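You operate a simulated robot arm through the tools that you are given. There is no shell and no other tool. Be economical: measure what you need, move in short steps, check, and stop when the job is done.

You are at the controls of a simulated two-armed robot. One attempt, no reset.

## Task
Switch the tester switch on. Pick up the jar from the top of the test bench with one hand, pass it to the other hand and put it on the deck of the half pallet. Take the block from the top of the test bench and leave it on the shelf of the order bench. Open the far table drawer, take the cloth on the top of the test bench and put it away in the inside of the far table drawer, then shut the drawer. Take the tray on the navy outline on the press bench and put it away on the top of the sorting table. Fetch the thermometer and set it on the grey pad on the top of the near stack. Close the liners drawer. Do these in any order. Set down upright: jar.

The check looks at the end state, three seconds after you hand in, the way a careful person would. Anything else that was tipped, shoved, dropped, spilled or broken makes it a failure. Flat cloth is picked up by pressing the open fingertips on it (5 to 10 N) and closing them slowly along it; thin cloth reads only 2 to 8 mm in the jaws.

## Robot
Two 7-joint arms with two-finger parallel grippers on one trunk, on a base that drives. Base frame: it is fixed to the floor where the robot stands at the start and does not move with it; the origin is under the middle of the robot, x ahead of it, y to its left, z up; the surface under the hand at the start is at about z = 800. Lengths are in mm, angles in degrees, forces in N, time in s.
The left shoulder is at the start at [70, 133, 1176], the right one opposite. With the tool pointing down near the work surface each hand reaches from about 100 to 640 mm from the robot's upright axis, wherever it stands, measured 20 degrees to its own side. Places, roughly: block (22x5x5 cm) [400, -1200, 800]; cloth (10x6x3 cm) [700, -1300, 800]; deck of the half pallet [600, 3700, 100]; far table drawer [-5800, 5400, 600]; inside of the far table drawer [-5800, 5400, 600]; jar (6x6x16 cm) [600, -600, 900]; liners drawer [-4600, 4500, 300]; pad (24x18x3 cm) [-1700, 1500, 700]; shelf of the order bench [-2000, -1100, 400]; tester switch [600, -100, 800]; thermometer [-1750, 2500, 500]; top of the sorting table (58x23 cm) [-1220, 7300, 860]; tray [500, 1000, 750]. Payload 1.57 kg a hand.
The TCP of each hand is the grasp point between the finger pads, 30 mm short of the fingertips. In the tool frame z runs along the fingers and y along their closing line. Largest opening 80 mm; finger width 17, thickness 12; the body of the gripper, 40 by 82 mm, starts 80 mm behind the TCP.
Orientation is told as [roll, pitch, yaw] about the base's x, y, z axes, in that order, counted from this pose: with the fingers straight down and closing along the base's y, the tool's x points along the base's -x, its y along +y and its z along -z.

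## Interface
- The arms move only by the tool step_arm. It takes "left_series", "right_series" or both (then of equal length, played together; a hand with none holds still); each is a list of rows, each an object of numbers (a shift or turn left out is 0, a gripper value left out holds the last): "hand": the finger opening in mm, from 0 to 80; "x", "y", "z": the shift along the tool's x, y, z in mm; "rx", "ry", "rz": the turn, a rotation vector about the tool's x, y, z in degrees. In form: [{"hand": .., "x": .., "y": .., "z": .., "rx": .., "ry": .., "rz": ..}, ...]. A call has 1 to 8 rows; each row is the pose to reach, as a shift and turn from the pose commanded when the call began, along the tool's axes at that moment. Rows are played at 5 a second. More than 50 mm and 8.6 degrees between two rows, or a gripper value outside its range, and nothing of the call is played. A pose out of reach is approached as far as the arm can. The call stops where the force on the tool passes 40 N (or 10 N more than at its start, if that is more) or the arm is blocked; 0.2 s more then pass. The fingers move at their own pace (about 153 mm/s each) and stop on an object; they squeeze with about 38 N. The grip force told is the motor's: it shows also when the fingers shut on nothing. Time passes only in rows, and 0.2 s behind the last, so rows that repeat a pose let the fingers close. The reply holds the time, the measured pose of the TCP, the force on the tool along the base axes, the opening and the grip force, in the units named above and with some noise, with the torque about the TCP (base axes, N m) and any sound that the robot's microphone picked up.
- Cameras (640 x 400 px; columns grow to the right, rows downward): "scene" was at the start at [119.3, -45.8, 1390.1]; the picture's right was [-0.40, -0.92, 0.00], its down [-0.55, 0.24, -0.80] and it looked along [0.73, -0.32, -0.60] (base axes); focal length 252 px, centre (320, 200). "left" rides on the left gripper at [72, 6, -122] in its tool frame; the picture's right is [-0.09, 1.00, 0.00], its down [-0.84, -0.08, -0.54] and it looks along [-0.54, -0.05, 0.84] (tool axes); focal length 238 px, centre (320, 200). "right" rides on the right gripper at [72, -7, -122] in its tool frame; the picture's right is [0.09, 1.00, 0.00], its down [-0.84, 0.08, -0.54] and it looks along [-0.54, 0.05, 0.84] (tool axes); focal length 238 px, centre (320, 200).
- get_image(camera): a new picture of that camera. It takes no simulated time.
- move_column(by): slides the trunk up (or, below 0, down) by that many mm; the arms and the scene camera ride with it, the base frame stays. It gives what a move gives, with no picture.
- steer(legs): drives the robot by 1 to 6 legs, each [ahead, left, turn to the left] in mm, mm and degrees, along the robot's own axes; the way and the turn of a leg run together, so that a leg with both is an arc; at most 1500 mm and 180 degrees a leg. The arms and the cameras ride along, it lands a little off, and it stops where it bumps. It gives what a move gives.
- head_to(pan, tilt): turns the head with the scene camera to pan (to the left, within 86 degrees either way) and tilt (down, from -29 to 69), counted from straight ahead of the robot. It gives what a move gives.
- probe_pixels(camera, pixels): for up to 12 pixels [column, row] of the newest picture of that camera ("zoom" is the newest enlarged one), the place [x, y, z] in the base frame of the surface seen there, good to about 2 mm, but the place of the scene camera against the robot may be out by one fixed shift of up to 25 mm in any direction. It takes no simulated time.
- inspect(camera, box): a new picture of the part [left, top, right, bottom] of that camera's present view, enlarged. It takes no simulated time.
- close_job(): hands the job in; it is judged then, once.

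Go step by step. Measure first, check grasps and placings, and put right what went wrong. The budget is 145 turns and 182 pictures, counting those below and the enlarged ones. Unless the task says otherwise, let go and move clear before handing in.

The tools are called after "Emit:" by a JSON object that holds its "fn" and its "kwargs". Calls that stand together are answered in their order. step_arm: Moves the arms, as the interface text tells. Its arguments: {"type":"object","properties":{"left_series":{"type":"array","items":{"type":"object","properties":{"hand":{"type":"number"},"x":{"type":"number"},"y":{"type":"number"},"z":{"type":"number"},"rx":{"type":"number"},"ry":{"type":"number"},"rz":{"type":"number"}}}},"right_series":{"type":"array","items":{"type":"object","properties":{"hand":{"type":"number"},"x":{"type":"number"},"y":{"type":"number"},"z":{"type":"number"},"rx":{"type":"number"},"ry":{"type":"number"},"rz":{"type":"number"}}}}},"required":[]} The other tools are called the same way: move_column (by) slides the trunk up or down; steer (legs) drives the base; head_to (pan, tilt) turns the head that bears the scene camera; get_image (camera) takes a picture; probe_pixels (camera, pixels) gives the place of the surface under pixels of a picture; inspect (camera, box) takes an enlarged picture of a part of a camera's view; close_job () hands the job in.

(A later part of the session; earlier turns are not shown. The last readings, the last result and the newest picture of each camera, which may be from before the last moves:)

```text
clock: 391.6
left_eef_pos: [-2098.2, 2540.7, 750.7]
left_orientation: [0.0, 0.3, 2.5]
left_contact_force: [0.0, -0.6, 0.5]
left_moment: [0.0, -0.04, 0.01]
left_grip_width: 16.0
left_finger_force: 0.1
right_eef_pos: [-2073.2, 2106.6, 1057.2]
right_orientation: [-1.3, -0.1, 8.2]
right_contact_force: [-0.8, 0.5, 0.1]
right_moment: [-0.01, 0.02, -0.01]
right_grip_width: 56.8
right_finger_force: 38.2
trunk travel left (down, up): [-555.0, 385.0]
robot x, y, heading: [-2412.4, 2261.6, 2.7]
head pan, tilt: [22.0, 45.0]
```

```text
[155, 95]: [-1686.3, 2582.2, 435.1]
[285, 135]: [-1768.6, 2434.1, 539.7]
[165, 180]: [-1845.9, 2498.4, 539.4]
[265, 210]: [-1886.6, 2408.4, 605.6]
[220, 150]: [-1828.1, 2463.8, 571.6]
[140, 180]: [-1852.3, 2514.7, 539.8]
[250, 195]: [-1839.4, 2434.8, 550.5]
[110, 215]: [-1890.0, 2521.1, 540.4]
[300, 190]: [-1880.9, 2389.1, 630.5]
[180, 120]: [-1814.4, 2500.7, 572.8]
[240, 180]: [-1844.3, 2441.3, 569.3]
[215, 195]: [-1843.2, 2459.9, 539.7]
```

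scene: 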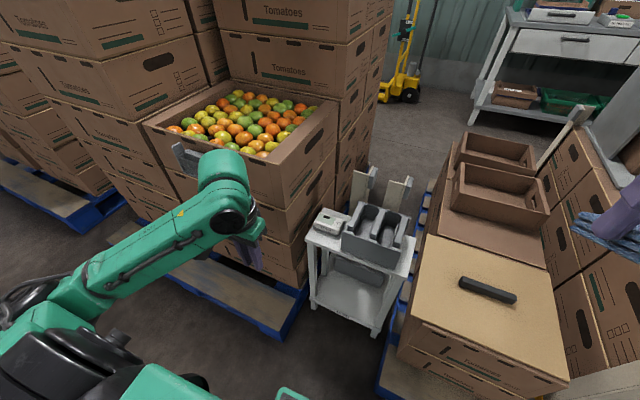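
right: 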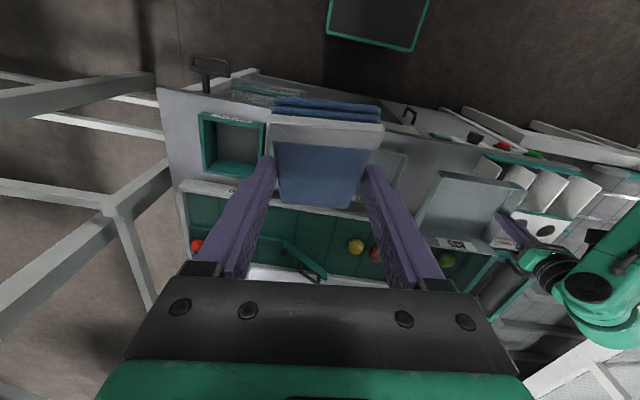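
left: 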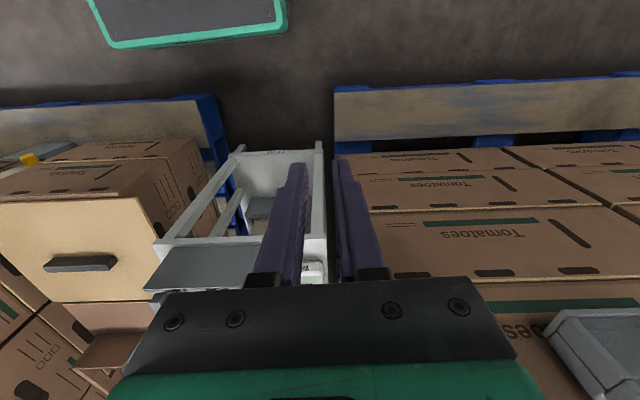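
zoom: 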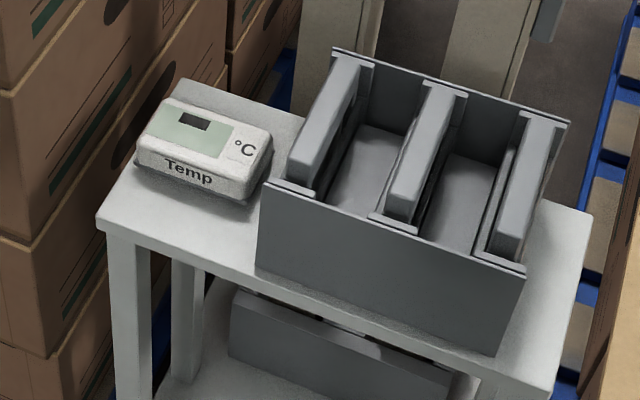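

Thermometer ≈80 (along y)×55 mm, centre ≈[−1820,2473], top z≈585, turned ~9°. I'll shift right, open, turn the left hand to yaw −81° and drive 85 mm closer.

Emit:
{"fn": "step_arm", "kwargs": {"left_series": [{"y": -20, "rz": 8.4, "hand": 80}, {"y": -40, "rz": 16.8}, {"y": -60, "rz": 25.2}, {"y": -80, "rz": 33.6}, {"y": -80, "rz": 42}, {"y": -80, "rz": 50.4}, {"y": -80, "rz": 58.8}, {"y": -80, "rz": 67.2}]}}

Emit:
{"fn": "step_arm", "kwargs": {"left_series": [{"rz": 8}, {"rz": 16.3}]}}

Emit:
{"fn": "steer", "kwargs": {"legs": [[85, 0, -2.8]]}}

Emit:
{"fn": "get_image", "kwargs": {"camera": "left"}}

Emit:
{"fn": "get_image", "kwargs": {"camera": "scene"}}

```text
clock: 393.4
left_eef_pos: [-2069.8, 2436.6, 738.0]
left_orientation: [-0.3, 0.3, -64.9]
left_contact_force: [-0.1, -0.8, -0.3]
left_moment: [-0.03, 0.02, 0.03]
left_grip_width: 80.0
left_finger_force: 0.0
left hand out of reach, approached as far as the arm can: row 1, 2, 3, 4, 5, 6, 7, 8
right_eef_pos: [-2071.9, 2106.0, 1056.4]
right_orientation: [-1.2, 0.0, 8.1]
right_contact_force: [-0.3, -0.3, 0.1]
right_moment: [0.02, -0.03, 0.01]
right_grip_width: 56.3
right_finger_force: 37.8
trunk travel left (down, up): [-555.0, 385.0]
robot x, y, heading: [-2416.7, 2264.7, 3.1]
head pan, tilt: [22.0, 45.0]
```

```text
clock: 394.0
left_eef_pos: [-2071.0, 2438.1, 737.7]
left_orientation: [-0.4, 0.1, -81.0]
left_contact_force: [-0.2, 0.1, -0.9]
left_moment: [0.03, -0.04, 0.04]
left_grip_width: 79.8
left_finger_force: 0.1
right_eef_pos: [-2074.6, 2106.6, 1057.2]
right_orientation: [-1.3, 0.0, 8.0]
right_contact_force: [0.4, -0.3, -0.1]
right_moment: [-0.01, 0.02, -0.01]
right_grip_width: 56.7
right_finger_force: 37.7
trunk travel left (down, up): [-555.0, 385.0]
robot x, y, heading: [-2414.9, 2260.0, 3.1]
head pan, tilt: [22.0, 45.0]
```

```text
clock: 395.1
left_eef_pos: [-1980.8, 2423.8, 738.0]
left_orientation: [-0.4, 0.0, -84.0]
left_contact_force: [0.3, 0.7, -0.4]
left_moment: [-0.01, 0.02, -0.02]
left_grip_width: 79.9
left_finger_force: 0.0
right_eef_pos: [-1998.6, 2092.4, 1056.8]
right_orientation: [-1.4, -0.2, 5.2]
right_contact_force: [0.5, -0.2, 0.2]
right_moment: [-0.01, 0.0, 0.02]
right_grip_width: 56.7
right_finger_force: 38.3
trunk travel left (down, up): [-555.0, 385.0]
robot x, y, heading: [-2334.0, 2259.8, 0.2]
head pan, tilt: [22.0, 45.0]
```

```text
44 pictures are left
```

left: 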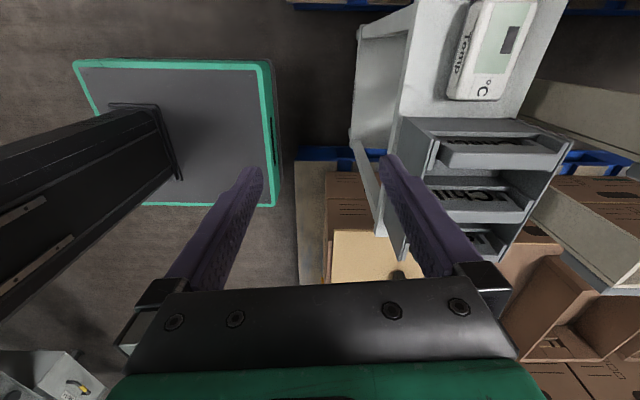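

```text
43 pictures are left
```

scene: 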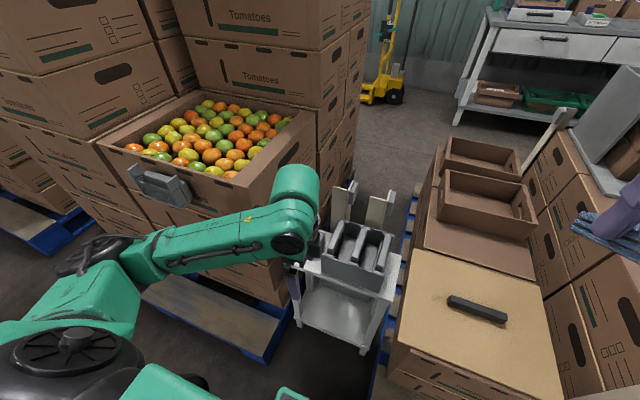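

Emit:
{"fn": "probe_pixels", "kwargs": {"camera": "left", "pixels": [[482, 92], [500, 92], [450, 92], [475, 60], [490, 60], [528, 30], [500, 8], [484, 8], [530, 8], [515, 70], [430, 60], [540, 60]]}}

Emit:
{"fn": "inspect", "kwargs": {"camera": "left", "box": [400, 0, 580, 130]}}

```text
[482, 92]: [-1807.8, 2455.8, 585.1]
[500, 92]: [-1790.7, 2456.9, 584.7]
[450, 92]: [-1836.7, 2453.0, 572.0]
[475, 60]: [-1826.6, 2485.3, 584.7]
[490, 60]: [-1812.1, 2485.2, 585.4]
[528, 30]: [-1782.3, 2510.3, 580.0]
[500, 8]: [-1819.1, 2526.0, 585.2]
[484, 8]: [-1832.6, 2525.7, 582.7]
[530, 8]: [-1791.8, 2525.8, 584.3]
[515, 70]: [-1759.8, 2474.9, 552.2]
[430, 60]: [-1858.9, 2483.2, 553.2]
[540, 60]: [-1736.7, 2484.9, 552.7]
```

```text
3.08 times, centred on (490, 65) of left
```

zoom: 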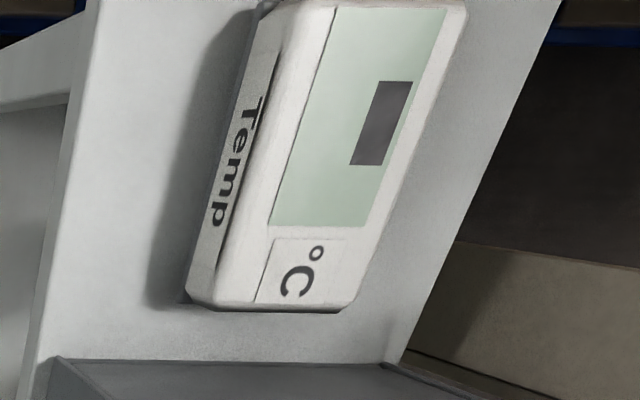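

Refined: thermometer x −1838..−1783, y 2447–2530, top 585, nearly square to the axes. Moving over it and down most of the way.

Emit:
{"fn": "step_arm", "kwargs": {"left_series": [{"x": 7, "y": 35, "rz": 2}, {"x": 13, "y": 70, "rz": 4}, {"x": 20, "y": 105, "rz": 6}, {"x": 26, "y": 140, "rz": 6}, {"x": 33, "y": 175.4, "rz": 6}, {"x": 33, "y": 175.4, "z": 45, "rz": 6}, {"x": 33, "y": 175.4, "z": 90, "rz": 6}, {"x": 33, "y": 175.4, "z": 120, "rz": 6}]}}

Emit:
{"fn": "get_image", "kwargs": {"camera": "left"}}

Emit:
{"fn": "probe_pixels", "kwargs": {"camera": "left", "pixels": [[320, 120], [320, 150], [290, 140], [350, 140], [320, 180], [300, 120], [340, 120], [320, 90]]}}

```text
clock: 396.9
left_eef_pos: [-1809.9, 2474.1, 617.9]
left_orientation: [-0.3, 0.0, -89.9]
left_contact_force: [0.2, 0.1, -0.3]
left_moment: [0.01, 0.03, 0.0]
left_grip_width: 80.2
left_finger_force: 0.0
right_eef_pos: [-1998.2, 2093.0, 1057.2]
right_orientation: [-1.3, -0.1, 5.2]
right_contact_force: [0.1, -0.4, 0.9]
right_moment: [0.0, 0.01, -0.04]
right_grip_width: 56.8
right_finger_force: 37.9
trunk travel left (down, up): [-555.0, 385.0]
robot x, y, heading: [-2332.7, 2262.8, 0.1]
head pan, tilt: [22.0, 45.0]
```

```text
41 pictures are left
```

left: 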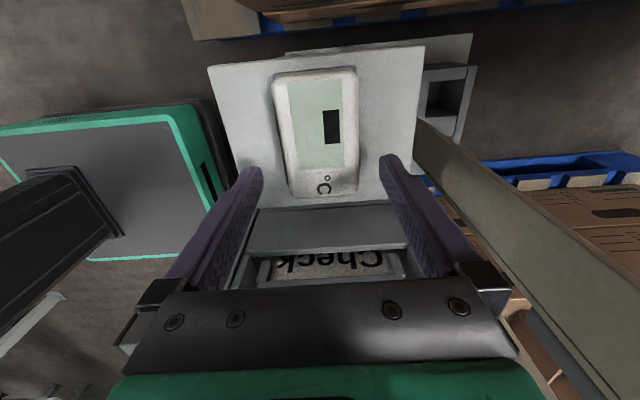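

```text
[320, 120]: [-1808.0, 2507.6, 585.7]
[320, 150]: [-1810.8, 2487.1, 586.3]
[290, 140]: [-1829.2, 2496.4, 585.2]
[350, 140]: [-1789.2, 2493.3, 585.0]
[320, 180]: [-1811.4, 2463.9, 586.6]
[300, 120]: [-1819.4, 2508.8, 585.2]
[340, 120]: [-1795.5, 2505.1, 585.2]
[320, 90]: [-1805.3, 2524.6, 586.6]
```

Well aligned; descending 32 mm, closing and lifting.

Emit:
{"fn": "step_arm", "kwargs": {"left_series": [{"z": 16}, {"z": 31}, {"z": 31, "hand": 40}, {"z": 31, "hand": 40}, {"z": 31, "hand": 40}, {"z": 10, "hand": 40}, {"z": -30, "hand": 40}, {"z": -75, "hand": 40}]}}

Emit:
{"fn": "get_image", "kwargs": {"camera": "left"}}

```text
clock: 398.7
left_eef_pos: [-1808.2, 2471.7, 691.7]
left_orientation: [-0.4, 0.0, -89.9]
left_contact_force: [0.7, 0.5, -0.8]
left_moment: [-0.03, -0.01, 0.0]
left_grip_width: 53.1
left_finger_force: 38.1
right_eef_pos: [-1998.1, 2092.1, 1056.8]
right_orientation: [-1.3, 0.0, 5.3]
right_contact_force: [0.3, 0.1, -0.1]
right_moment: [-0.02, 0.0, -0.01]
right_grip_width: 56.7
right_finger_force: 37.7
trunk travel left (down, up): [-555.0, 385.0]
robot x, y, heading: [-2336.4, 2262.3, 0.1]
head pan, tilt: [22.0, 45.0]
```

```text
40 pictures are left
```

left: 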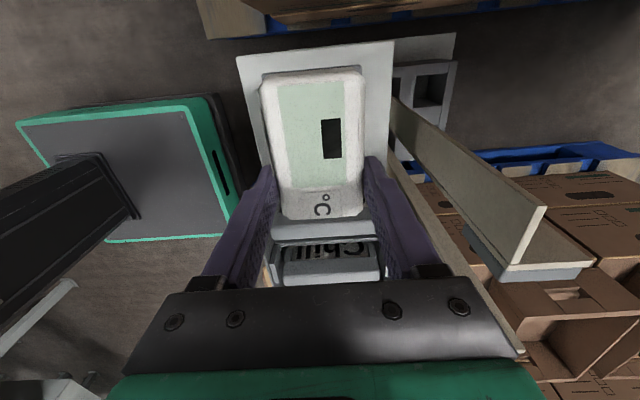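

Thermometer held (53 mm). Backing out, strafing south to face the pad, raising slightly.

Emit:
{"fn": "steer", "kwargs": {"legs": [[-260, 0, 0], [0, -1035, 0]]}}

Emit:
{"fn": "move_column", "kwargs": {"by": 70}}

Emit:
{"fn": "head_to", "kwargs": {"pan": 15, "tilt": 35}}

Emit:
{"fn": "get_image", "kwargs": {"camera": "scene"}}

Emit:
{"fn": "probe_pixels", "kwargs": {"camera": "scene", "pixels": [[320, 200], [300, 200], [340, 200], [360, 200], [280, 200], [320, 180], [320, 220], [320, 160], [300, 170], [350, 170], [320, 300], [300, 240]]}}

```text
clock: 405.5
left_eef_pos: [-2080.3, 1423.6, 690.9]
left_orientation: [-0.5, -0.1, -91.6]
left_contact_force: [-0.2, -0.4, -1.2]
left_moment: [-0.02, -0.03, -0.03]
left_grip_width: 53.2
left_finger_force: 37.5
right_eef_pos: [-2282.1, 1050.8, 1057.2]
right_orientation: [-1.3, -0.1, 3.3]
right_contact_force: [-0.3, 0.6, -0.2]
right_moment: [0.0, 0.01, 0.04]
right_grip_width: 56.5
right_finger_force: 37.7
trunk travel left (down, up): [-555.0, 385.0]
robot x, y, heading: [-2614.6, 1231.1, -1.8]
head pan, tilt: [22.0, 45.0]
```

```text
clock: 406.6
left_eef_pos: [-2080.2, 1422.4, 760.9]
left_orientation: [-0.3, -0.1, -91.8]
left_contact_force: [0.3, 0.2, -1.6]
left_moment: [-0.01, 0.02, -0.03]
left_grip_width: 53.1
left_finger_force: 38.3
right_eef_pos: [-2282.2, 1050.6, 1127.2]
right_orientation: [-1.3, -0.1, 3.4]
right_contact_force: [0.3, 0.2, -0.6]
right_moment: [-0.02, 0.01, 0.01]
right_grip_width: 56.7
right_finger_force: 38.2
trunk travel left (down, up): [-625.0, 315.0]
robot x, y, heading: [-2608.2, 1233.5, -1.9]
head pan, tilt: [22.0, 45.0]
```

```text
clock: 407.3
left_eef_pos: [-2080.4, 1423.6, 761.8]
left_orientation: [-0.4, 0.0, -91.8]
left_contact_force: [0.6, 0.5, -1.2]
left_moment: [-0.02, 0.02, 0.04]
left_grip_width: 53.1
left_finger_force: 37.7
right_eef_pos: [-2282.3, 1050.5, 1128.0]
right_orientation: [-1.2, 0.0, 3.4]
right_contact_force: [0.4, 0.2, -0.2]
right_moment: [0.0, 0.01, 0.01]
right_grip_width: 56.7
right_finger_force: 38.0
trunk travel left (down, up): [-625.0, 315.0]
robot x, y, heading: [-2607.7, 1230.1, -1.9]
head pan, tilt: [15.0, 35.0]
```

```text
39 pictures are left
```

scene: 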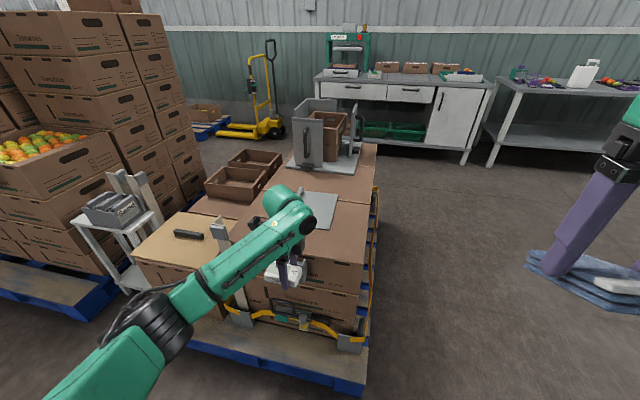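

```text
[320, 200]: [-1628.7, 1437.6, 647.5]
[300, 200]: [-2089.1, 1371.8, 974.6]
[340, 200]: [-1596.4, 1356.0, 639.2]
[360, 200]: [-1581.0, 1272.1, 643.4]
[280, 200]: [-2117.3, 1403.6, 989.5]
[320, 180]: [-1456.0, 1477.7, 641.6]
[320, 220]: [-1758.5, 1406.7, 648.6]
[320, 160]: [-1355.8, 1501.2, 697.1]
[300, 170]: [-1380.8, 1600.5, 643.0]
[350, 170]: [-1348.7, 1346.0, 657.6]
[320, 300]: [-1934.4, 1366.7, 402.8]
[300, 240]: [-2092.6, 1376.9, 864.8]
```

Pad spans about x −1790..−1545, y 1360–1530. Driving ahead 285 mm and looking straight down with the left camera.

Emit:
{"fn": "steer", "kwargs": {"legs": [[285, 0, 1.9]]}}

Emit:
{"fn": "get_image", "kwargs": {"camera": "left"}}

Emit:
{"fn": "probe_pixels", "kwargs": {"camera": "left", "pixels": [[450, 150], [420, 150], [480, 150], [400, 100], [450, 100], [500, 100], [450, 200], [550, 150], [400, 170], [420, 60], [500, 60], [395, 130]]}}

```text
clock: 409.3
left_eef_pos: [-1795.6, 1435.1, 761.2]
left_orientation: [-0.3, 0.0, -89.9]
left_contact_force: [0.3, -0.3, -1.4]
left_moment: [-0.01, 0.0, 0.02]
left_grip_width: 53.3
left_finger_force: 37.6
right_eef_pos: [-1985.4, 1055.7, 1128.4]
right_orientation: [-1.4, -0.1, 5.4]
right_contact_force: [-0.5, 1.0, -0.1]
right_moment: [0.01, 0.02, -0.03]
right_grip_width: 56.7
right_finger_force: 37.6
trunk travel left (down, up): [-625.0, 315.0]
robot x, y, heading: [-2319.1, 1226.7, -0.1]
head pan, tilt: [15.0, 35.0]
```

```text
38 pictures are left
```

left: 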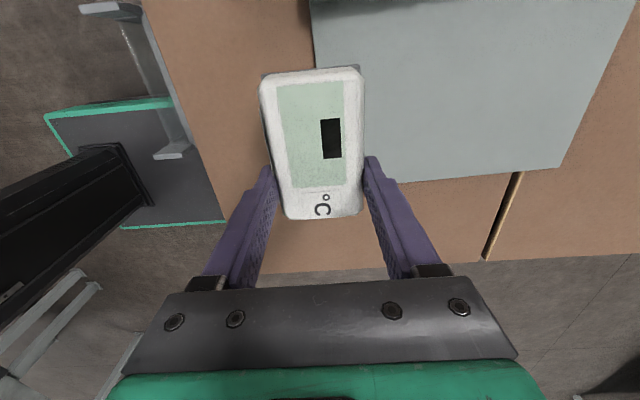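

```text
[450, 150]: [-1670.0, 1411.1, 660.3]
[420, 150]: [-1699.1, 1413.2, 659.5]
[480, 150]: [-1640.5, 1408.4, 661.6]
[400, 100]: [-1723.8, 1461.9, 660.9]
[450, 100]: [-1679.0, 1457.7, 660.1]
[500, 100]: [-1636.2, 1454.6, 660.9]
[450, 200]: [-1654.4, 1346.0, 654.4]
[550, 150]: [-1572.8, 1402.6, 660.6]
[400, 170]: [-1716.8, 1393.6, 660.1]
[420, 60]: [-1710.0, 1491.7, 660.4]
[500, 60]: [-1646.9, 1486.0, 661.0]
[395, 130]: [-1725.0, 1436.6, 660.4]
```

Pad top z 660.4. Shifting 70 mm further onto the pad and lowering close to the surface.

Emit:
{"fn": "step_arm", "kwargs": {"left_series": [{"x": 5, "y": 25}, {"x": 10, "y": 50}, {"x": 10, "y": 70}, {"x": 10, "y": 70, "z": 30}, {"x": 10, "y": 70, "z": 55}, {"x": 10, "y": 70, "z": 62}, {"x": 10, "y": 70, "z": 65}]}}

Emit:
{"fn": "get_image", "kwargs": {"camera": "left"}}

```text
clock: 410.9
left_eef_pos: [-1724.9, 1447.5, 696.8]
left_orientation: [-0.2, 0.0, -89.9]
left_contact_force: [1.3, 1.0, 0.2]
left_moment: [0.08, -0.09, -0.02]
left_grip_width: 53.1
left_finger_force: 37.5
right_eef_pos: [-1984.6, 1056.6, 1127.3]
right_orientation: [-1.4, 0.0, 5.3]
right_contact_force: [0.3, -0.1, -1.1]
right_moment: [0.01, 0.0, -0.03]
right_grip_width: 56.7
right_finger_force: 37.6
trunk travel left (down, up): [-625.0, 315.0]
robot x, y, heading: [-2319.0, 1231.3, -0.1]
head pan, tilt: [15.0, 35.0]
```

```text
37 pictures are left
```

left: 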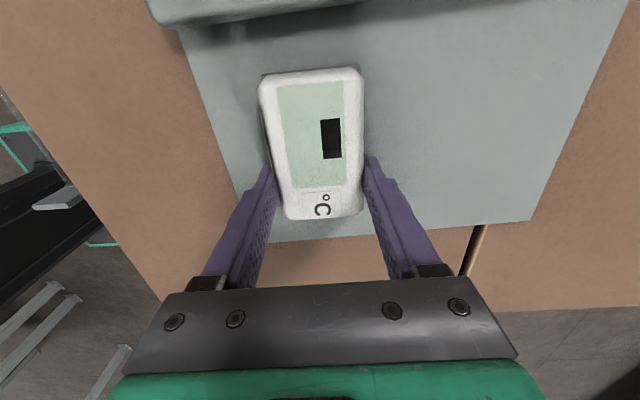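

The thermometer sits on the pad. Lowering the last bit, releasing, rising, backing off and tucking the left hand; then heading south.

Emit:
{"fn": "step_arm", "kwargs": {"left_series": [{"z": 2}, {"z": 2, "hand": 74}, {"z": 2, "hand": 74}, {"z": 0, "hand": 74}, {"z": -40}, {"z": -85}, {"z": -130}, {"z": -170}]}}

Emit:
{"fn": "get_image", "kwargs": {"camera": "left"}}

Emit:
{"fn": "steer", "kwargs": {"legs": [[-360, 0, 0], [0, 0, -90], [1150, 0, 0], [0, 0, -60]]}}

Emit:
{"fn": "head_to", "kwargs": {"pan": -20, "tilt": 15}}

Emit:
{"fn": "get_image", "kwargs": {"camera": "scene"}}

Emit:
{"fn": "probe_pixels", "kwargs": {"camera": "scene", "pixels": [[320, 250], [320, 220], [320, 300], [400, 250], [450, 250], [500, 250], [250, 250], [200, 250], [360, 220], [420, 220], [480, 300], [280, 220]]}}

```text
clock: 412.7
left_eef_pos: [-1723.8, 1446.5, 864.9]
left_orientation: [-0.4, -0.1, -89.8]
left_contact_force: [0.1, -0.1, 0.4]
left_moment: [-0.01, -0.02, 0.02]
left_grip_width: 73.9
left_finger_force: 0.1
right_eef_pos: [-1985.0, 1056.3, 1126.9]
right_orientation: [-1.3, -0.1, 5.3]
right_contact_force: [0.0, -0.2, 0.0]
right_moment: [0.01, -0.04, -0.04]
right_grip_width: 56.9
right_finger_force: 38.0
trunk travel left (down, up): [-625.0, 315.0]
robot x, y, heading: [-2324.2, 1225.1, -0.0]
head pan, tilt: [15.0, 35.0]
```

```text
36 pictures are left
```

left: 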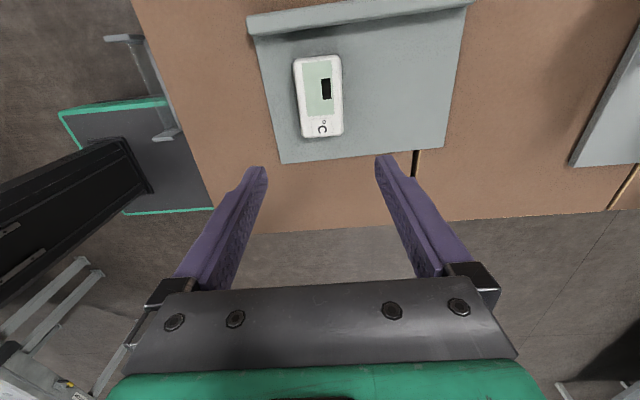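

```text
clock: 426.7
left_eef_pos: [-3029.0, -402.8, 863.9]
left_orientation: [-0.4, 0.0, 122.5]
left_contact_force: [0.7, 0.5, -0.1]
left_moment: [-0.03, 0.01, 0.02]
left_grip_width: 73.8
left_finger_force: 0.0
right_eef_pos: [-3016.8, 65.9, 1127.7]
right_orientation: [-1.3, -0.1, -142.4]
right_contact_force: [-0.5, -0.3, -0.3]
right_moment: [-0.02, 0.03, 0.0]
right_grip_width: 56.9
right_finger_force: 37.7
trunk travel left (down, up): [-625.0, 315.0]
robot x, y, heading: [-2636.3, 101.2, -147.7]
head pan, tilt: [15.0, 35.0]
```

```text
clock: 427.7
left_eef_pos: [-3027.9, -404.1, 864.9]
left_orientation: [-0.4, 0.0, 122.5]
left_contact_force: [0.3, -0.4, 0.6]
left_moment: [0.01, -0.01, 0.0]
left_grip_width: 74.0
left_finger_force: 0.1
right_eef_pos: [-3016.9, 65.6, 1126.6]
right_orientation: [-1.3, -0.1, -142.4]
right_contact_force: [0.0, 0.3, -0.5]
right_moment: [0.01, 0.01, 0.0]
right_grip_width: 56.9
right_finger_force: 38.3
trunk travel left (down, up): [-625.0, 315.0]
robot x, y, heading: [-2641.7, 94.6, -147.7]
head pan, tilt: [-20.0, 15.0]
```

```text
35 pictures are left
```

scene: 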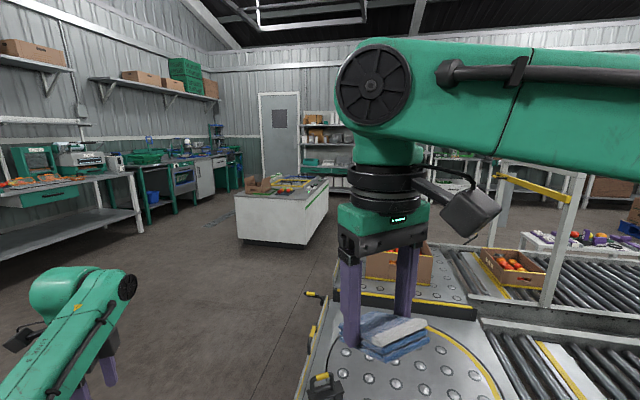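

```text
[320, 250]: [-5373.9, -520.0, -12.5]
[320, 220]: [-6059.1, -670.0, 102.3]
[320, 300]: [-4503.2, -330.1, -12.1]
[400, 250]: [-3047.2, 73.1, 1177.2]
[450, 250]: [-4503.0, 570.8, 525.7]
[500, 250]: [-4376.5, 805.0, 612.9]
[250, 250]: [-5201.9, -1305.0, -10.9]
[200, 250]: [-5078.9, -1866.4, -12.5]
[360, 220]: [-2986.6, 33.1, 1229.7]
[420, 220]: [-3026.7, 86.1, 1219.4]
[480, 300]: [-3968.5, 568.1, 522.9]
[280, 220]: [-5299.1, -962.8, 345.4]
```

The thermometer is neatly on the pad. Path west lies south of the conveyors (y≈−350); driving round and then north toward the drawers.

Emit:
{"fn": "steer", "kwargs": {"legs": [[0, 0, -32.3], [0, 440, 0], [1300, 0, 0], [1230, 0, 0], [0, 0, -90], [1500, 0, 0]]}}

Emit:
{"fn": "steer", "kwargs": {"legs": [[1400, 0, 0], [600, 0, 0]]}}

Emit:
{"fn": "head_to", "kwargs": {"pan": 5, "tilt": 18}}

Emit:
{"fn": "get_image", "kwargs": {"camera": "scene"}}

Emit:
{"fn": "probe_pixels", "kwargs": {"camera": "scene", "pixels": [[320, 250], [320, 220], [320, 300], [400, 250], [450, 250], [500, 250], [250, 250], [200, 250], [360, 220], [420, 220], [280, 220], [240, 220]]}}

```text
clock: 454.7
left_eef_pos: [-5376.2, 1790.6, 864.5]
left_orientation: [-0.3, -0.1, 0.5]
left_contact_force: [0.3, 0.0, -0.2]
left_moment: [0.0, 0.02, -0.01]
left_grip_width: 74.0
left_finger_force: 0.0
right_eef_pos: [-4985.9, 1530.2, 1128.4]
right_orientation: [-1.3, -0.1, 95.5]
right_contact_force: [-0.9, -0.1, -0.6]
right_moment: [0.01, 0.01, 0.02]
right_grip_width: 56.4
right_finger_force: 38.3
trunk travel left (down, up): [-625.0, 315.0]
robot x, y, heading: [-5153.7, 1196.2, 90.3]
head pan, tilt: [-20.0, 15.0]
```

```text
clock: 464.6
left_eef_pos: [-5383.9, 3784.7, 865.2]
left_orientation: [-0.4, -0.1, 0.5]
left_contact_force: [0.0, -0.3, 0.2]
left_moment: [0.01, -0.04, 0.03]
left_grip_width: 74.0
left_finger_force: 0.1
right_eef_pos: [-4992.0, 3526.4, 1127.6]
right_orientation: [-1.4, -0.1, 95.6]
right_contact_force: [0.6, 0.1, -0.6]
right_moment: [-0.01, 0.0, 0.02]
right_grip_width: 56.7
right_finger_force: 38.0
trunk travel left (down, up): [-625.0, 315.0]
robot x, y, heading: [-5160.8, 3188.4, 90.4]
head pan, tilt: [-20.0, 15.0]
```

```text
clock: 465.5
left_eef_pos: [-5382.8, 3784.8, 864.6]
left_orientation: [-0.3, 0.0, 0.5]
left_contact_force: [-0.4, -0.2, 0.3]
left_moment: [-0.01, -0.03, 0.0]
left_grip_width: 73.9
left_finger_force: 0.1
right_eef_pos: [-4992.4, 3526.8, 1127.5]
right_orientation: [-1.4, -0.1, 95.6]
right_contact_force: [-0.6, 0.0, 0.3]
right_moment: [-0.03, 0.0, -0.03]
right_grip_width: 56.8
right_finger_force: 37.9
trunk travel left (down, up): [-625.0, 315.0]
robot x, y, heading: [-5158.3, 3193.9, 90.3]
head pan, tilt: [5.0, 18.0]
```

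```text
34 pictures are left
```

scene: 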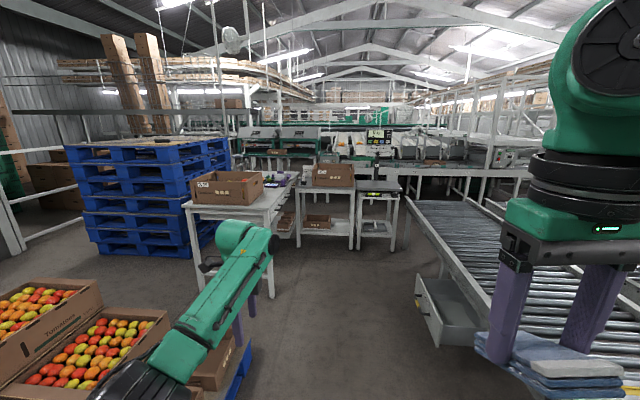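

```text
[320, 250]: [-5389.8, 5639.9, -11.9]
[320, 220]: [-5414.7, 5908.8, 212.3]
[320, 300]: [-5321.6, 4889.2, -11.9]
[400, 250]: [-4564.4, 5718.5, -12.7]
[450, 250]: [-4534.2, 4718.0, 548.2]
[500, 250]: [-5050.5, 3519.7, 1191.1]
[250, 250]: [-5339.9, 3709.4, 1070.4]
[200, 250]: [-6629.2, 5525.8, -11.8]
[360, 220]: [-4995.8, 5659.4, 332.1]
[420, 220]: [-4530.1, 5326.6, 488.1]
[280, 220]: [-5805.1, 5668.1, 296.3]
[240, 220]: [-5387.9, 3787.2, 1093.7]
```

The open liners drawer is at right (430,310), and the far table's drawers at (225-280,210-250). Taking close views and measures of both.

Emit:
{"fn": "inspect", "kwargs": {"camera": "scene", "box": [395, 250, 505, 360]}}

Emit:
{"fn": "probe_pixels", "kwargs": {"camera": "zoom", "pixels": [[130, 110], [130, 250], [250, 340], [250, 230], [180, 200], [120, 180], [300, 150], [420, 280], [260, 350], [190, 260]]}}

Emit:
{"fn": "inspect", "kwargs": {"camera": "scene", "box": [175, 160, 415, 320]}}

Emit:
{"fn": "probe_pixels", "kwargs": {"camera": "zoom", "pixels": [[60, 110], [200, 100], [240, 110], [265, 160], [290, 190], [230, 140], [310, 160], [330, 200], [45, 160], [250, 260], [190, 130], [220, 120]]}}

```text
3.64 times, centred on (450, 305) of scene
```

zoom: 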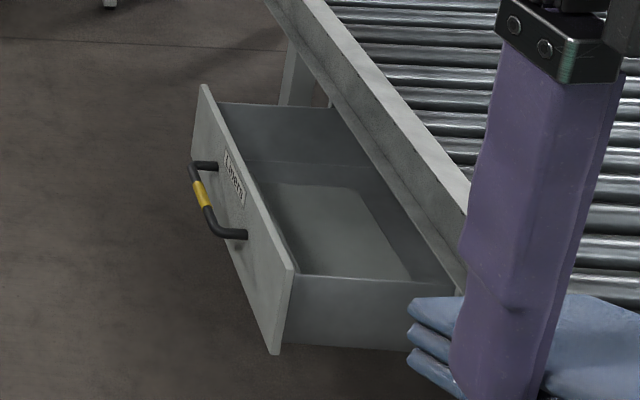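

```text
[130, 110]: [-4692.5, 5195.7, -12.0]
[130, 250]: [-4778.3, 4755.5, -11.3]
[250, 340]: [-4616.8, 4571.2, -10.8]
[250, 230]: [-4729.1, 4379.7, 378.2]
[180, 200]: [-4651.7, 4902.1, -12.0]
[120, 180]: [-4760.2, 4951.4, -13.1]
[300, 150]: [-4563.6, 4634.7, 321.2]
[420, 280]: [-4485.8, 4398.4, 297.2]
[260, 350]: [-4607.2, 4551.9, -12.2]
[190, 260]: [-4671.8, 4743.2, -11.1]
```

```text
2.50 times, centred on (295, 240) of scene
```

zoom: 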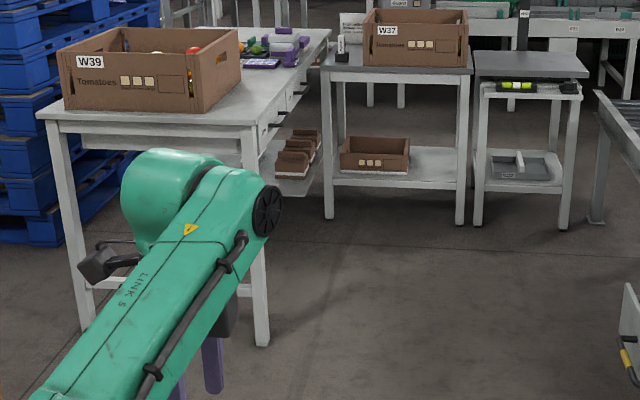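

```text
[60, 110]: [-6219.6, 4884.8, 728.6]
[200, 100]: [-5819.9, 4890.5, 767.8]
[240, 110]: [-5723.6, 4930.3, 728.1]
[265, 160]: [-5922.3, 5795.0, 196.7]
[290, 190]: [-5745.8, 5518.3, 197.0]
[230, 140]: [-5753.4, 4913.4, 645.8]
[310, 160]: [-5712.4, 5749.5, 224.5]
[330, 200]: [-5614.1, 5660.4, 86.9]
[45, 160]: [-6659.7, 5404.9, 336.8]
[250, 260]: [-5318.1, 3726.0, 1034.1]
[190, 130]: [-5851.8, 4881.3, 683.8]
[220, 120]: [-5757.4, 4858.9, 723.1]
```

Liners drawer front ≈ x −4735, y 4290–4560, handle on it. I'll set up facing east with the left hand west of the handle, lower the trunk and look.

Emit:
{"fn": "step_arm", "kwargs": {"left_series": [{"y": -40}, {"y": -80}, {"y": -110}]}}

Emit:
{"fn": "steer", "kwargs": {"legs": [[1010, 0, 0], [0, 0, -90.3], [-190, 0, 0]]}}

Emit:
{"fn": "move_column", "kwargs": {"by": -400}}

Emit:
{"fn": "head_to", "kwargs": {"pan": 15, "tilt": 40}}

Emit:
{"fn": "get_image", "kwargs": {"camera": "scene"}}

Emit:
{"fn": "get_image", "kwargs": {"camera": "left"}}

```text
clock: 466.3
left_eef_pos: [-5381.1, 3671.7, 865.6]
left_orientation: [-0.4, -0.1, 0.6]
left_contact_force: [-0.3, 1.1, 0.5]
left_moment: [0.0, -0.01, -0.01]
left_grip_width: 74.0
left_finger_force: 0.1
right_eef_pos: [-4993.8, 3525.6, 1127.5]
right_orientation: [-1.3, -0.1, 95.7]
right_contact_force: [-0.3, 0.0, -0.4]
right_moment: [0.02, 0.01, 0.03]
right_grip_width: 56.6
right_finger_force: 38.5
trunk travel left (down, up): [-625.0, 315.0]
robot x, y, heading: [-5161.4, 3188.6, 90.1]
head pan, tilt: [5.0, 18.0]
```

```text
clock: 476.6
left_eef_pos: [-4856.7, 4440.6, 863.9]
left_orientation: [-0.4, 0.0, -89.9]
left_contact_force: [0.8, -0.2, 0.0]
left_moment: [-0.02, -0.04, 0.03]
left_grip_width: 73.9
left_finger_force: 0.1
right_eef_pos: [-5004.5, 4051.7, 1126.6]
right_orientation: [-1.3, -0.1, 5.3]
right_contact_force: [0.5, -0.4, -0.1]
right_moment: [-0.01, -0.03, 0.0]
right_grip_width: 56.7
right_finger_force: 38.5
trunk travel left (down, up): [-625.0, 315.0]
robot x, y, heading: [-5339.2, 4222.8, 0.1]
head pan, tilt: [5.0, 18.0]
```

```text
clock: 480.4
left_eef_pos: [-4856.7, 4441.8, 465.7]
left_orientation: [-0.3, 0.0, -89.8]
left_contact_force: [0.0, 0.7, 0.3]
left_moment: [-0.01, -0.03, 0.04]
left_grip_width: 74.0
left_finger_force: 0.1
right_eef_pos: [-5006.2, 4051.9, 727.2]
right_orientation: [-1.2, -0.2, 5.4]
right_contact_force: [-0.1, 0.6, -1.2]
right_moment: [-0.03, -0.01, -0.02]
right_grip_width: 56.8
right_finger_force: 38.4
trunk travel left (down, up): [-225.0, 715.0]
robot x, y, heading: [-5337.2, 4222.6, 0.1]
head pan, tilt: [5.0, 18.0]
```

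```text
clock: 481.3
left_eef_pos: [-4857.1, 4442.0, 465.4]
left_orientation: [-0.4, 0.1, -89.7]
left_contact_force: [1.0, -0.5, 0.5]
left_moment: [-0.01, -0.01, -0.02]
left_grip_width: 74.1
left_finger_force: 0.1
right_eef_pos: [-5003.4, 4051.2, 727.2]
right_orientation: [-1.3, -0.1, 5.3]
right_contact_force: [0.0, -0.2, 0.3]
right_moment: [0.01, 0.0, 0.01]
right_grip_width: 56.7
right_finger_force: 37.5
trunk travel left (down, up): [-225.0, 715.0]
robot x, y, heading: [-5339.2, 4217.4, -0.1]
head pan, tilt: [15.0, 40.0]
```

```text
31 pictures are left
```

scene: 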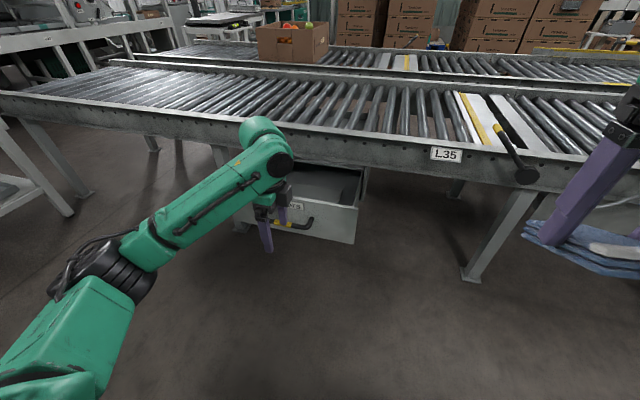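

```text
30 pictures are left
```

left: 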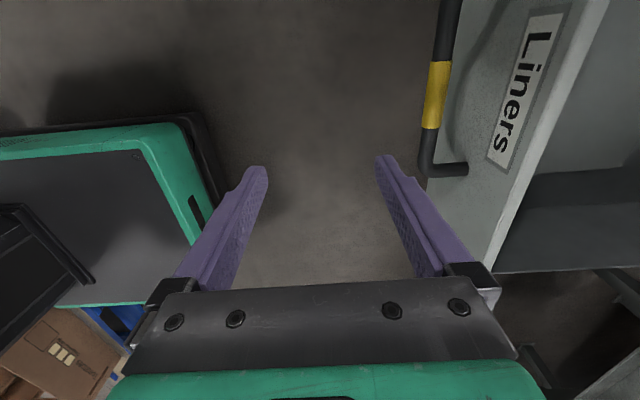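

Emit:
{"fn": "probe_pixels", "kwargs": {"camera": "left", "pixels": [[437, 95], [430, 150], [445, 20], [530, 90], [495, 250], [575, 80], [480, 130], [500, 270]]}}

Emit:
{"fn": "probe_pixels", "kwargs": {"camera": "scene", "pixels": [[340, 150], [365, 175], [330, 225], [355, 215], [300, 222], [340, 205], [400, 160], [360, 205]]}}

```text
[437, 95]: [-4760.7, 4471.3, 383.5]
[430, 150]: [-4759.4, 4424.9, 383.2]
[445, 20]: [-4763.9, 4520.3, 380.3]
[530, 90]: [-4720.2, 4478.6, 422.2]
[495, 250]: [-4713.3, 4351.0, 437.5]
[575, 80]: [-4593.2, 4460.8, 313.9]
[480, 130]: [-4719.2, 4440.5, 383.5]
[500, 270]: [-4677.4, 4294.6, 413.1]
```

```text
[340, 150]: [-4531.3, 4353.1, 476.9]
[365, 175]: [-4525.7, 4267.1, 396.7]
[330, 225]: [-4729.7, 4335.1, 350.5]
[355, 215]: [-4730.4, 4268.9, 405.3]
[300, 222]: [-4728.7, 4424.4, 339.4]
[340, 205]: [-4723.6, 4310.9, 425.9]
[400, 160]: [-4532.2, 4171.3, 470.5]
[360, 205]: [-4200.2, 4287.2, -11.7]
```

Handle bar at x≈−4762, z≈383, y 4425–4520; plate should travel ~180 mm. Lowering the open hand behind it, driving ahead 195 mm, then pushing the rest with the arm until it stops.

Emit:
{"fn": "step_arm", "kwargs": {"left_series": [{"x": 15, "z": 30}, {"x": 30, "z": 60}, {"x": 30, "z": 90}]}}

Emit:
{"fn": "steer", "kwargs": {"legs": [[190, 0, 0]]}}

Emit:
{"fn": "step_arm", "kwargs": {"left_series": [{"y": 8}, {"y": 16}, {"y": 24}, {"y": 32}, {"y": 40}, {"y": 48}]}}

Emit:
{"fn": "get_image", "kwargs": {"camera": "left"}}

Emit:
{"fn": "get_image", "kwargs": {"camera": "scene"}}

Emit:
{"fn": "probe_pixels", "kwargs": {"camera": "left", "pixels": [[437, 95], [480, 130], [530, 90], [500, 200]]}}

```text
clock: 482.1
left_eef_pos: [-4856.6, 4469.2, 376.3]
left_orientation: [-0.3, 0.0, -89.8]
left_contact_force: [0.1, -0.3, -0.3]
left_moment: [0.0, -0.05, 0.01]
left_grip_width: 73.8
left_finger_force: 0.0
right_eef_pos: [-5004.8, 4051.7, 726.9]
right_orientation: [-1.3, -0.1, 5.3]
right_contact_force: [0.6, -0.8, -0.3]
right_moment: [0.02, -0.03, 0.02]
right_grip_width: 56.8
right_finger_force: 37.9
trunk travel left (down, up): [-225.0, 715.0]
robot x, y, heading: [-5338.5, 4224.6, 0.1]
head pan, tilt: [15.0, 40.0]
```

```text
clock: 483.6
left_eef_pos: [-4665.0, 4469.4, 375.7]
left_orientation: [-0.4, 0.0, -89.8]
left_contact_force: [0.3, 0.0, 0.5]
left_moment: [-0.02, -0.01, -0.02]
left_grip_width: 74.2
left_finger_force: 0.0
right_eef_pos: [-4812.5, 4052.9, 727.8]
right_orientation: [-1.3, -0.2, 5.3]
right_contact_force: [0.1, 0.9, -0.9]
right_moment: [0.0, -0.01, 0.02]
right_grip_width: 56.8
right_finger_force: 37.9
trunk travel left (down, up): [-225.0, 715.0]
robot x, y, heading: [-5147.7, 4223.9, 0.2]
head pan, tilt: [15.0, 40.0]
```

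```text
clock: 485.0
left_eef_pos: [-4619.4, 4469.8, 376.3]
left_orientation: [-0.5, 0.0, -89.8]
left_contact_force: [-11.5, 0.2, 2.0]
left_moment: [0.0, 0.0, -0.01]
left_grip_width: 63.2
left_finger_force: 0.0
right_eef_pos: [-4815.2, 4052.0, 728.0]
right_orientation: [-1.3, -0.2, 5.3]
right_contact_force: [0.0, 0.2, -0.8]
right_moment: [0.0, -0.03, -0.01]
right_grip_width: 56.5
right_finger_force: 37.7
trunk travel left (down, up): [-225.0, 715.0]
robot x, y, heading: [-5148.2, 4218.7, 0.2]
head pan, tilt: [15.0, 40.0]
```

```text
29 pictures are left
```

left: 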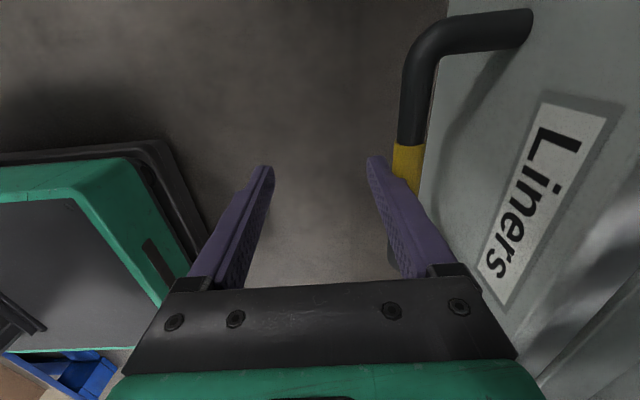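

```text
28 pictures are left
```

scene: 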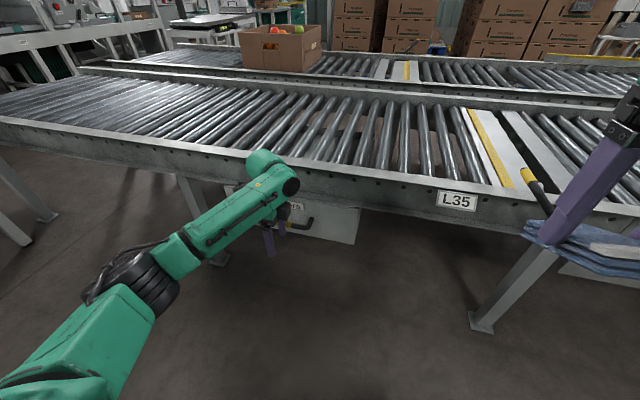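

```text
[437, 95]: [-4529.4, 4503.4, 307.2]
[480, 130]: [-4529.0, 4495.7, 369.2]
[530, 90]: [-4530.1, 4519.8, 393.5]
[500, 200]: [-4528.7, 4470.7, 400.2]
```

The liners drawer is shut (plate at x −4529, flush with the beam). Releasing, raising the trunk, turning west and moving in front of the far table drawer.

Emit:
{"fn": "step_arm", "kwargs": {"left_series": [{"y": -25}, {"y": -60}]}}

Emit:
{"fn": "steer", "kwargs": {"legs": [[-150, 0, 0]]}}

Emit:
{"fn": "move_column", "kwargs": {"by": 400}}

Emit:
{"fn": "steer", "kwargs": {"legs": [[0, 0, 90], [0, 0, 89.8], [-150, 0, 0], [0, -1130, 0]]}}

Emit:
{"fn": "head_to", "kwargs": {"pan": 5, "tilt": 45}}

Emit:
{"fn": "get_image", "kwargs": {"camera": "scene"}}

Emit:
{"fn": "probe_pixels", "kwargs": {"camera": "scene", "pixels": [[320, 200], [320, 220], [320, 240], [320, 260], [340, 240], [300, 240], [280, 240], [360, 240], [320, 280], [400, 220], [250, 220], [320, 180]]}}

```text
clock: 485.6
left_eef_pos: [-4677.6, 4467.2, 378.1]
left_orientation: [-0.3, 0.0, -89.7]
left_contact_force: [-0.5, 0.5, 0.6]
left_moment: [0.03, -0.03, 0.02]
left_grip_width: 73.9
left_finger_force: 0.0
right_eef_pos: [-4812.4, 4052.4, 727.5]
right_orientation: [-1.3, -0.1, 5.3]
right_contact_force: [-0.9, -0.8, 0.5]
right_moment: [0.02, -0.01, -0.01]
right_grip_width: 56.8
right_finger_force: 37.9
trunk travel left (down, up): [-225.0, 715.0]
robot x, y, heading: [-5148.7, 4221.5, 0.1]
head pan, tilt: [15.0, 40.0]
```

```text
clock: 487.0
left_eef_pos: [-4828.7, 4468.0, 375.9]
left_orientation: [-0.3, 0.0, -89.9]
left_contact_force: [0.5, 0.0, 0.0]
left_moment: [-0.01, 0.0, -0.01]
left_grip_width: 74.0
left_finger_force: 0.0
right_eef_pos: [-4964.3, 4051.9, 727.3]
right_orientation: [-1.4, -0.1, 5.4]
right_contact_force: [0.0, -0.5, -0.1]
right_moment: [0.01, 0.0, -0.01]
right_grip_width: 56.7
right_finger_force: 38.2
trunk travel left (down, up): [-225.0, 715.0]
robot x, y, heading: [-5299.6, 4224.2, 0.1]
head pan, tilt: [15.0, 40.0]
```

```text
clock: 490.8
left_eef_pos: [-4828.7, 4467.5, 776.1]
left_orientation: [-0.3, 0.1, -89.8]
left_contact_force: [-0.4, -1.4, -0.2]
left_moment: [0.0, 0.01, -0.03]
left_grip_width: 73.8
left_finger_force: 0.0
right_eef_pos: [-4963.9, 4052.8, 1128.0]
right_orientation: [-1.2, -0.2, 5.4]
right_contact_force: [0.1, 1.0, -0.7]
right_moment: [0.01, -0.03, 0.01]
right_grip_width: 56.7
right_finger_force: 38.3
trunk travel left (down, up): [-625.0, 315.0]
robot x, y, heading: [-5298.6, 4221.2, 0.1]
head pan, tilt: [15.0, 40.0]
```

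```text
clock: 505.2
left_eef_pos: [-5600.9, 5120.8, 776.9]
left_orientation: [-0.3, 0.0, 88.6]
left_contact_force: [0.4, -0.2, -0.2]
left_moment: [0.02, -0.01, 0.0]
left_grip_width: 74.1
left_finger_force: 0.1
right_eef_pos: [-5455.3, 5532.7, 1126.3]
right_orientation: [-1.2, -0.1, -176.2]
right_contact_force: [0.7, 0.4, 0.2]
right_moment: [-0.02, -0.01, -0.02]
right_grip_width: 56.8
right_finger_force: 37.9
trunk travel left (down, up): [-625.0, 315.0]
robot x, y, heading: [-5124.9, 5353.3, 178.7]
head pan, tilt: [15.0, 40.0]
```

```text
clock: 505.9
left_eef_pos: [-5601.6, 5120.9, 777.2]
left_orientation: [-0.2, 0.0, 88.7]
left_contact_force: [-0.8, -0.3, 0.5]
left_moment: [0.0, 0.03, -0.01]
left_grip_width: 73.8
left_finger_force: 0.1
right_eef_pos: [-5454.9, 5532.3, 1127.2]
right_orientation: [-1.2, -0.1, -176.2]
right_contact_force: [0.1, -0.2, -0.6]
right_moment: [-0.01, 0.01, 0.0]
right_grip_width: 56.8
right_finger_force: 38.0
trunk travel left (down, up): [-625.0, 315.0]
robot x, y, heading: [-5125.8, 5352.4, 178.7]
head pan, tilt: [5.0, 45.0]
```

```text
27 pictures are left
```

scene: 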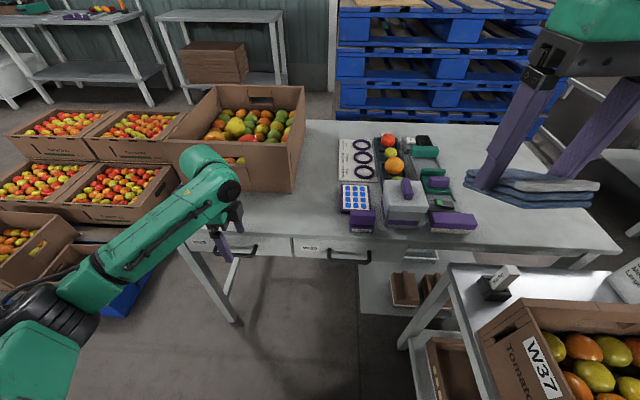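

```text
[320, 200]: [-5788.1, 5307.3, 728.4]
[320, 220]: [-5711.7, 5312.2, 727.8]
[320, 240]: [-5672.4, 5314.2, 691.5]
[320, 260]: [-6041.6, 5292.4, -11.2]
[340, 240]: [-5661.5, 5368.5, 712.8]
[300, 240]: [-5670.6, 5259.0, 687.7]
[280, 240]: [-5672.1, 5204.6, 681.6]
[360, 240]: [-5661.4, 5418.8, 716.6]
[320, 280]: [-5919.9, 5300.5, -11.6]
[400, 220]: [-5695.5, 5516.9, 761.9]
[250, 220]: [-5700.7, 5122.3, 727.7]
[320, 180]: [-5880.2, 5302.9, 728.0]
```

Emit:
{"fn": "inspect", "kwargs": {"camera": "scene", "box": [280, 220, 400, 290]}}

Emit:
{"fn": "probe_pixels", "kwargs": {"camera": "zoom", "pixels": [[370, 215], [330, 217], [420, 215], [280, 190], [300, 180], [180, 150], [480, 180], [260, 215], [475, 205], [370, 190], [170, 220], [90, 160]]}}

```text
5.33 times, centred on (340, 255) of scene
```

zoom: 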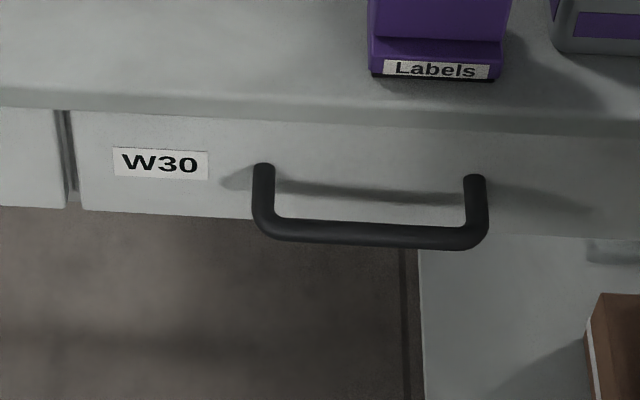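

```text
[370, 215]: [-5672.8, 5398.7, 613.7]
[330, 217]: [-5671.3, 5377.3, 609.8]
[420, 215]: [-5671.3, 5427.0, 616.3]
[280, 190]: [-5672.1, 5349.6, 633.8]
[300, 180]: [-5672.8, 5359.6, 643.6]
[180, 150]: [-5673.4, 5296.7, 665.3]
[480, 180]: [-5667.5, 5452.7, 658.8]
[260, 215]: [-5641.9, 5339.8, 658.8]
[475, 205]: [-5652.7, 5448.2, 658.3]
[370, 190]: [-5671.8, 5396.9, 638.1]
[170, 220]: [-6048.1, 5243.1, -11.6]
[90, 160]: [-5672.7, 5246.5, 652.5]
```

The far drawer (W30) handle: bar y≈5348–5456, z≈672, ~42 mm off the face. I'll bring the left hand near with a 34 mm opening and measure with its camera.

Emit:
{"fn": "step_arm", "kwargs": {"left_series": [{"x": -36, "y": 4, "z": -5, "hand": 34}, {"x": -72, "y": 9, "z": -10}, {"x": -108, "y": 14, "z": -15}, {"x": -144, "y": 18, "z": -15}, {"x": -170, "y": 22, "z": -15}]}}

Emit:
{"fn": "inspect", "kwargs": {"camera": "left", "box": [240, 110, 440, 235]}}

Emit:
{"fn": "probe_pixels", "kwargs": {"camera": "zoom", "pixels": [[320, 200], [320, 240], [320, 280], [320, 320], [340, 200], [340, 240], [340, 280], [300, 240], [360, 200], [360, 160], [400, 120], [320, 160]]}}

Emit:
{"fn": "get_image", "kwargs": {"camera": "scene"}}

```text
clock: 507.1
left_eef_pos: [-5619.4, 5288.1, 791.9]
left_orientation: [-0.3, 0.1, 88.7]
left_contact_force: [-0.2, 0.2, 0.3]
left_moment: [0.0, -0.01, 0.0]
left_grip_width: 33.8
left_finger_force: 0.0
right_eef_pos: [-5455.5, 5533.1, 1127.5]
right_orientation: [-1.2, -0.1, -176.2]
right_contact_force: [0.0, 0.0, -1.0]
right_moment: [-0.02, 0.01, 0.02]
right_grip_width: 56.7
right_finger_force: 38.0
trunk travel left (down, up): [-625.0, 315.0]
robot x, y, heading: [-5126.4, 5354.5, 178.8]
head pan, tilt: [5.0, 45.0]
```

```text
3.20 times, centred on (340, 172) of left
```

zoom: 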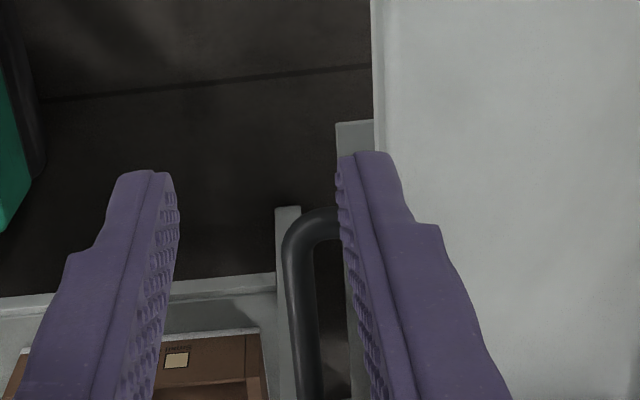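

```text
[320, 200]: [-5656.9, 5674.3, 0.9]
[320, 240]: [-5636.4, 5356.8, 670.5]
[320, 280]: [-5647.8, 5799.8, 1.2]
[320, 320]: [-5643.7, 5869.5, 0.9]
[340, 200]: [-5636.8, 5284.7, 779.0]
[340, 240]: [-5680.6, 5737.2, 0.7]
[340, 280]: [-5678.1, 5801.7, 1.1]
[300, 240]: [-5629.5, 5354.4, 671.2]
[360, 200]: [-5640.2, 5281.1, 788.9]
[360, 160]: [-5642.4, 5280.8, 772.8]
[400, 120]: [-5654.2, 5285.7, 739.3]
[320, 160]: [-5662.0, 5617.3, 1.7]
```

```text
24 pictures are left
```

scene: 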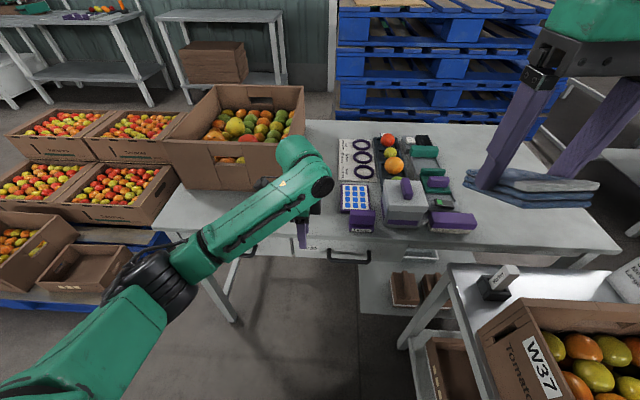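

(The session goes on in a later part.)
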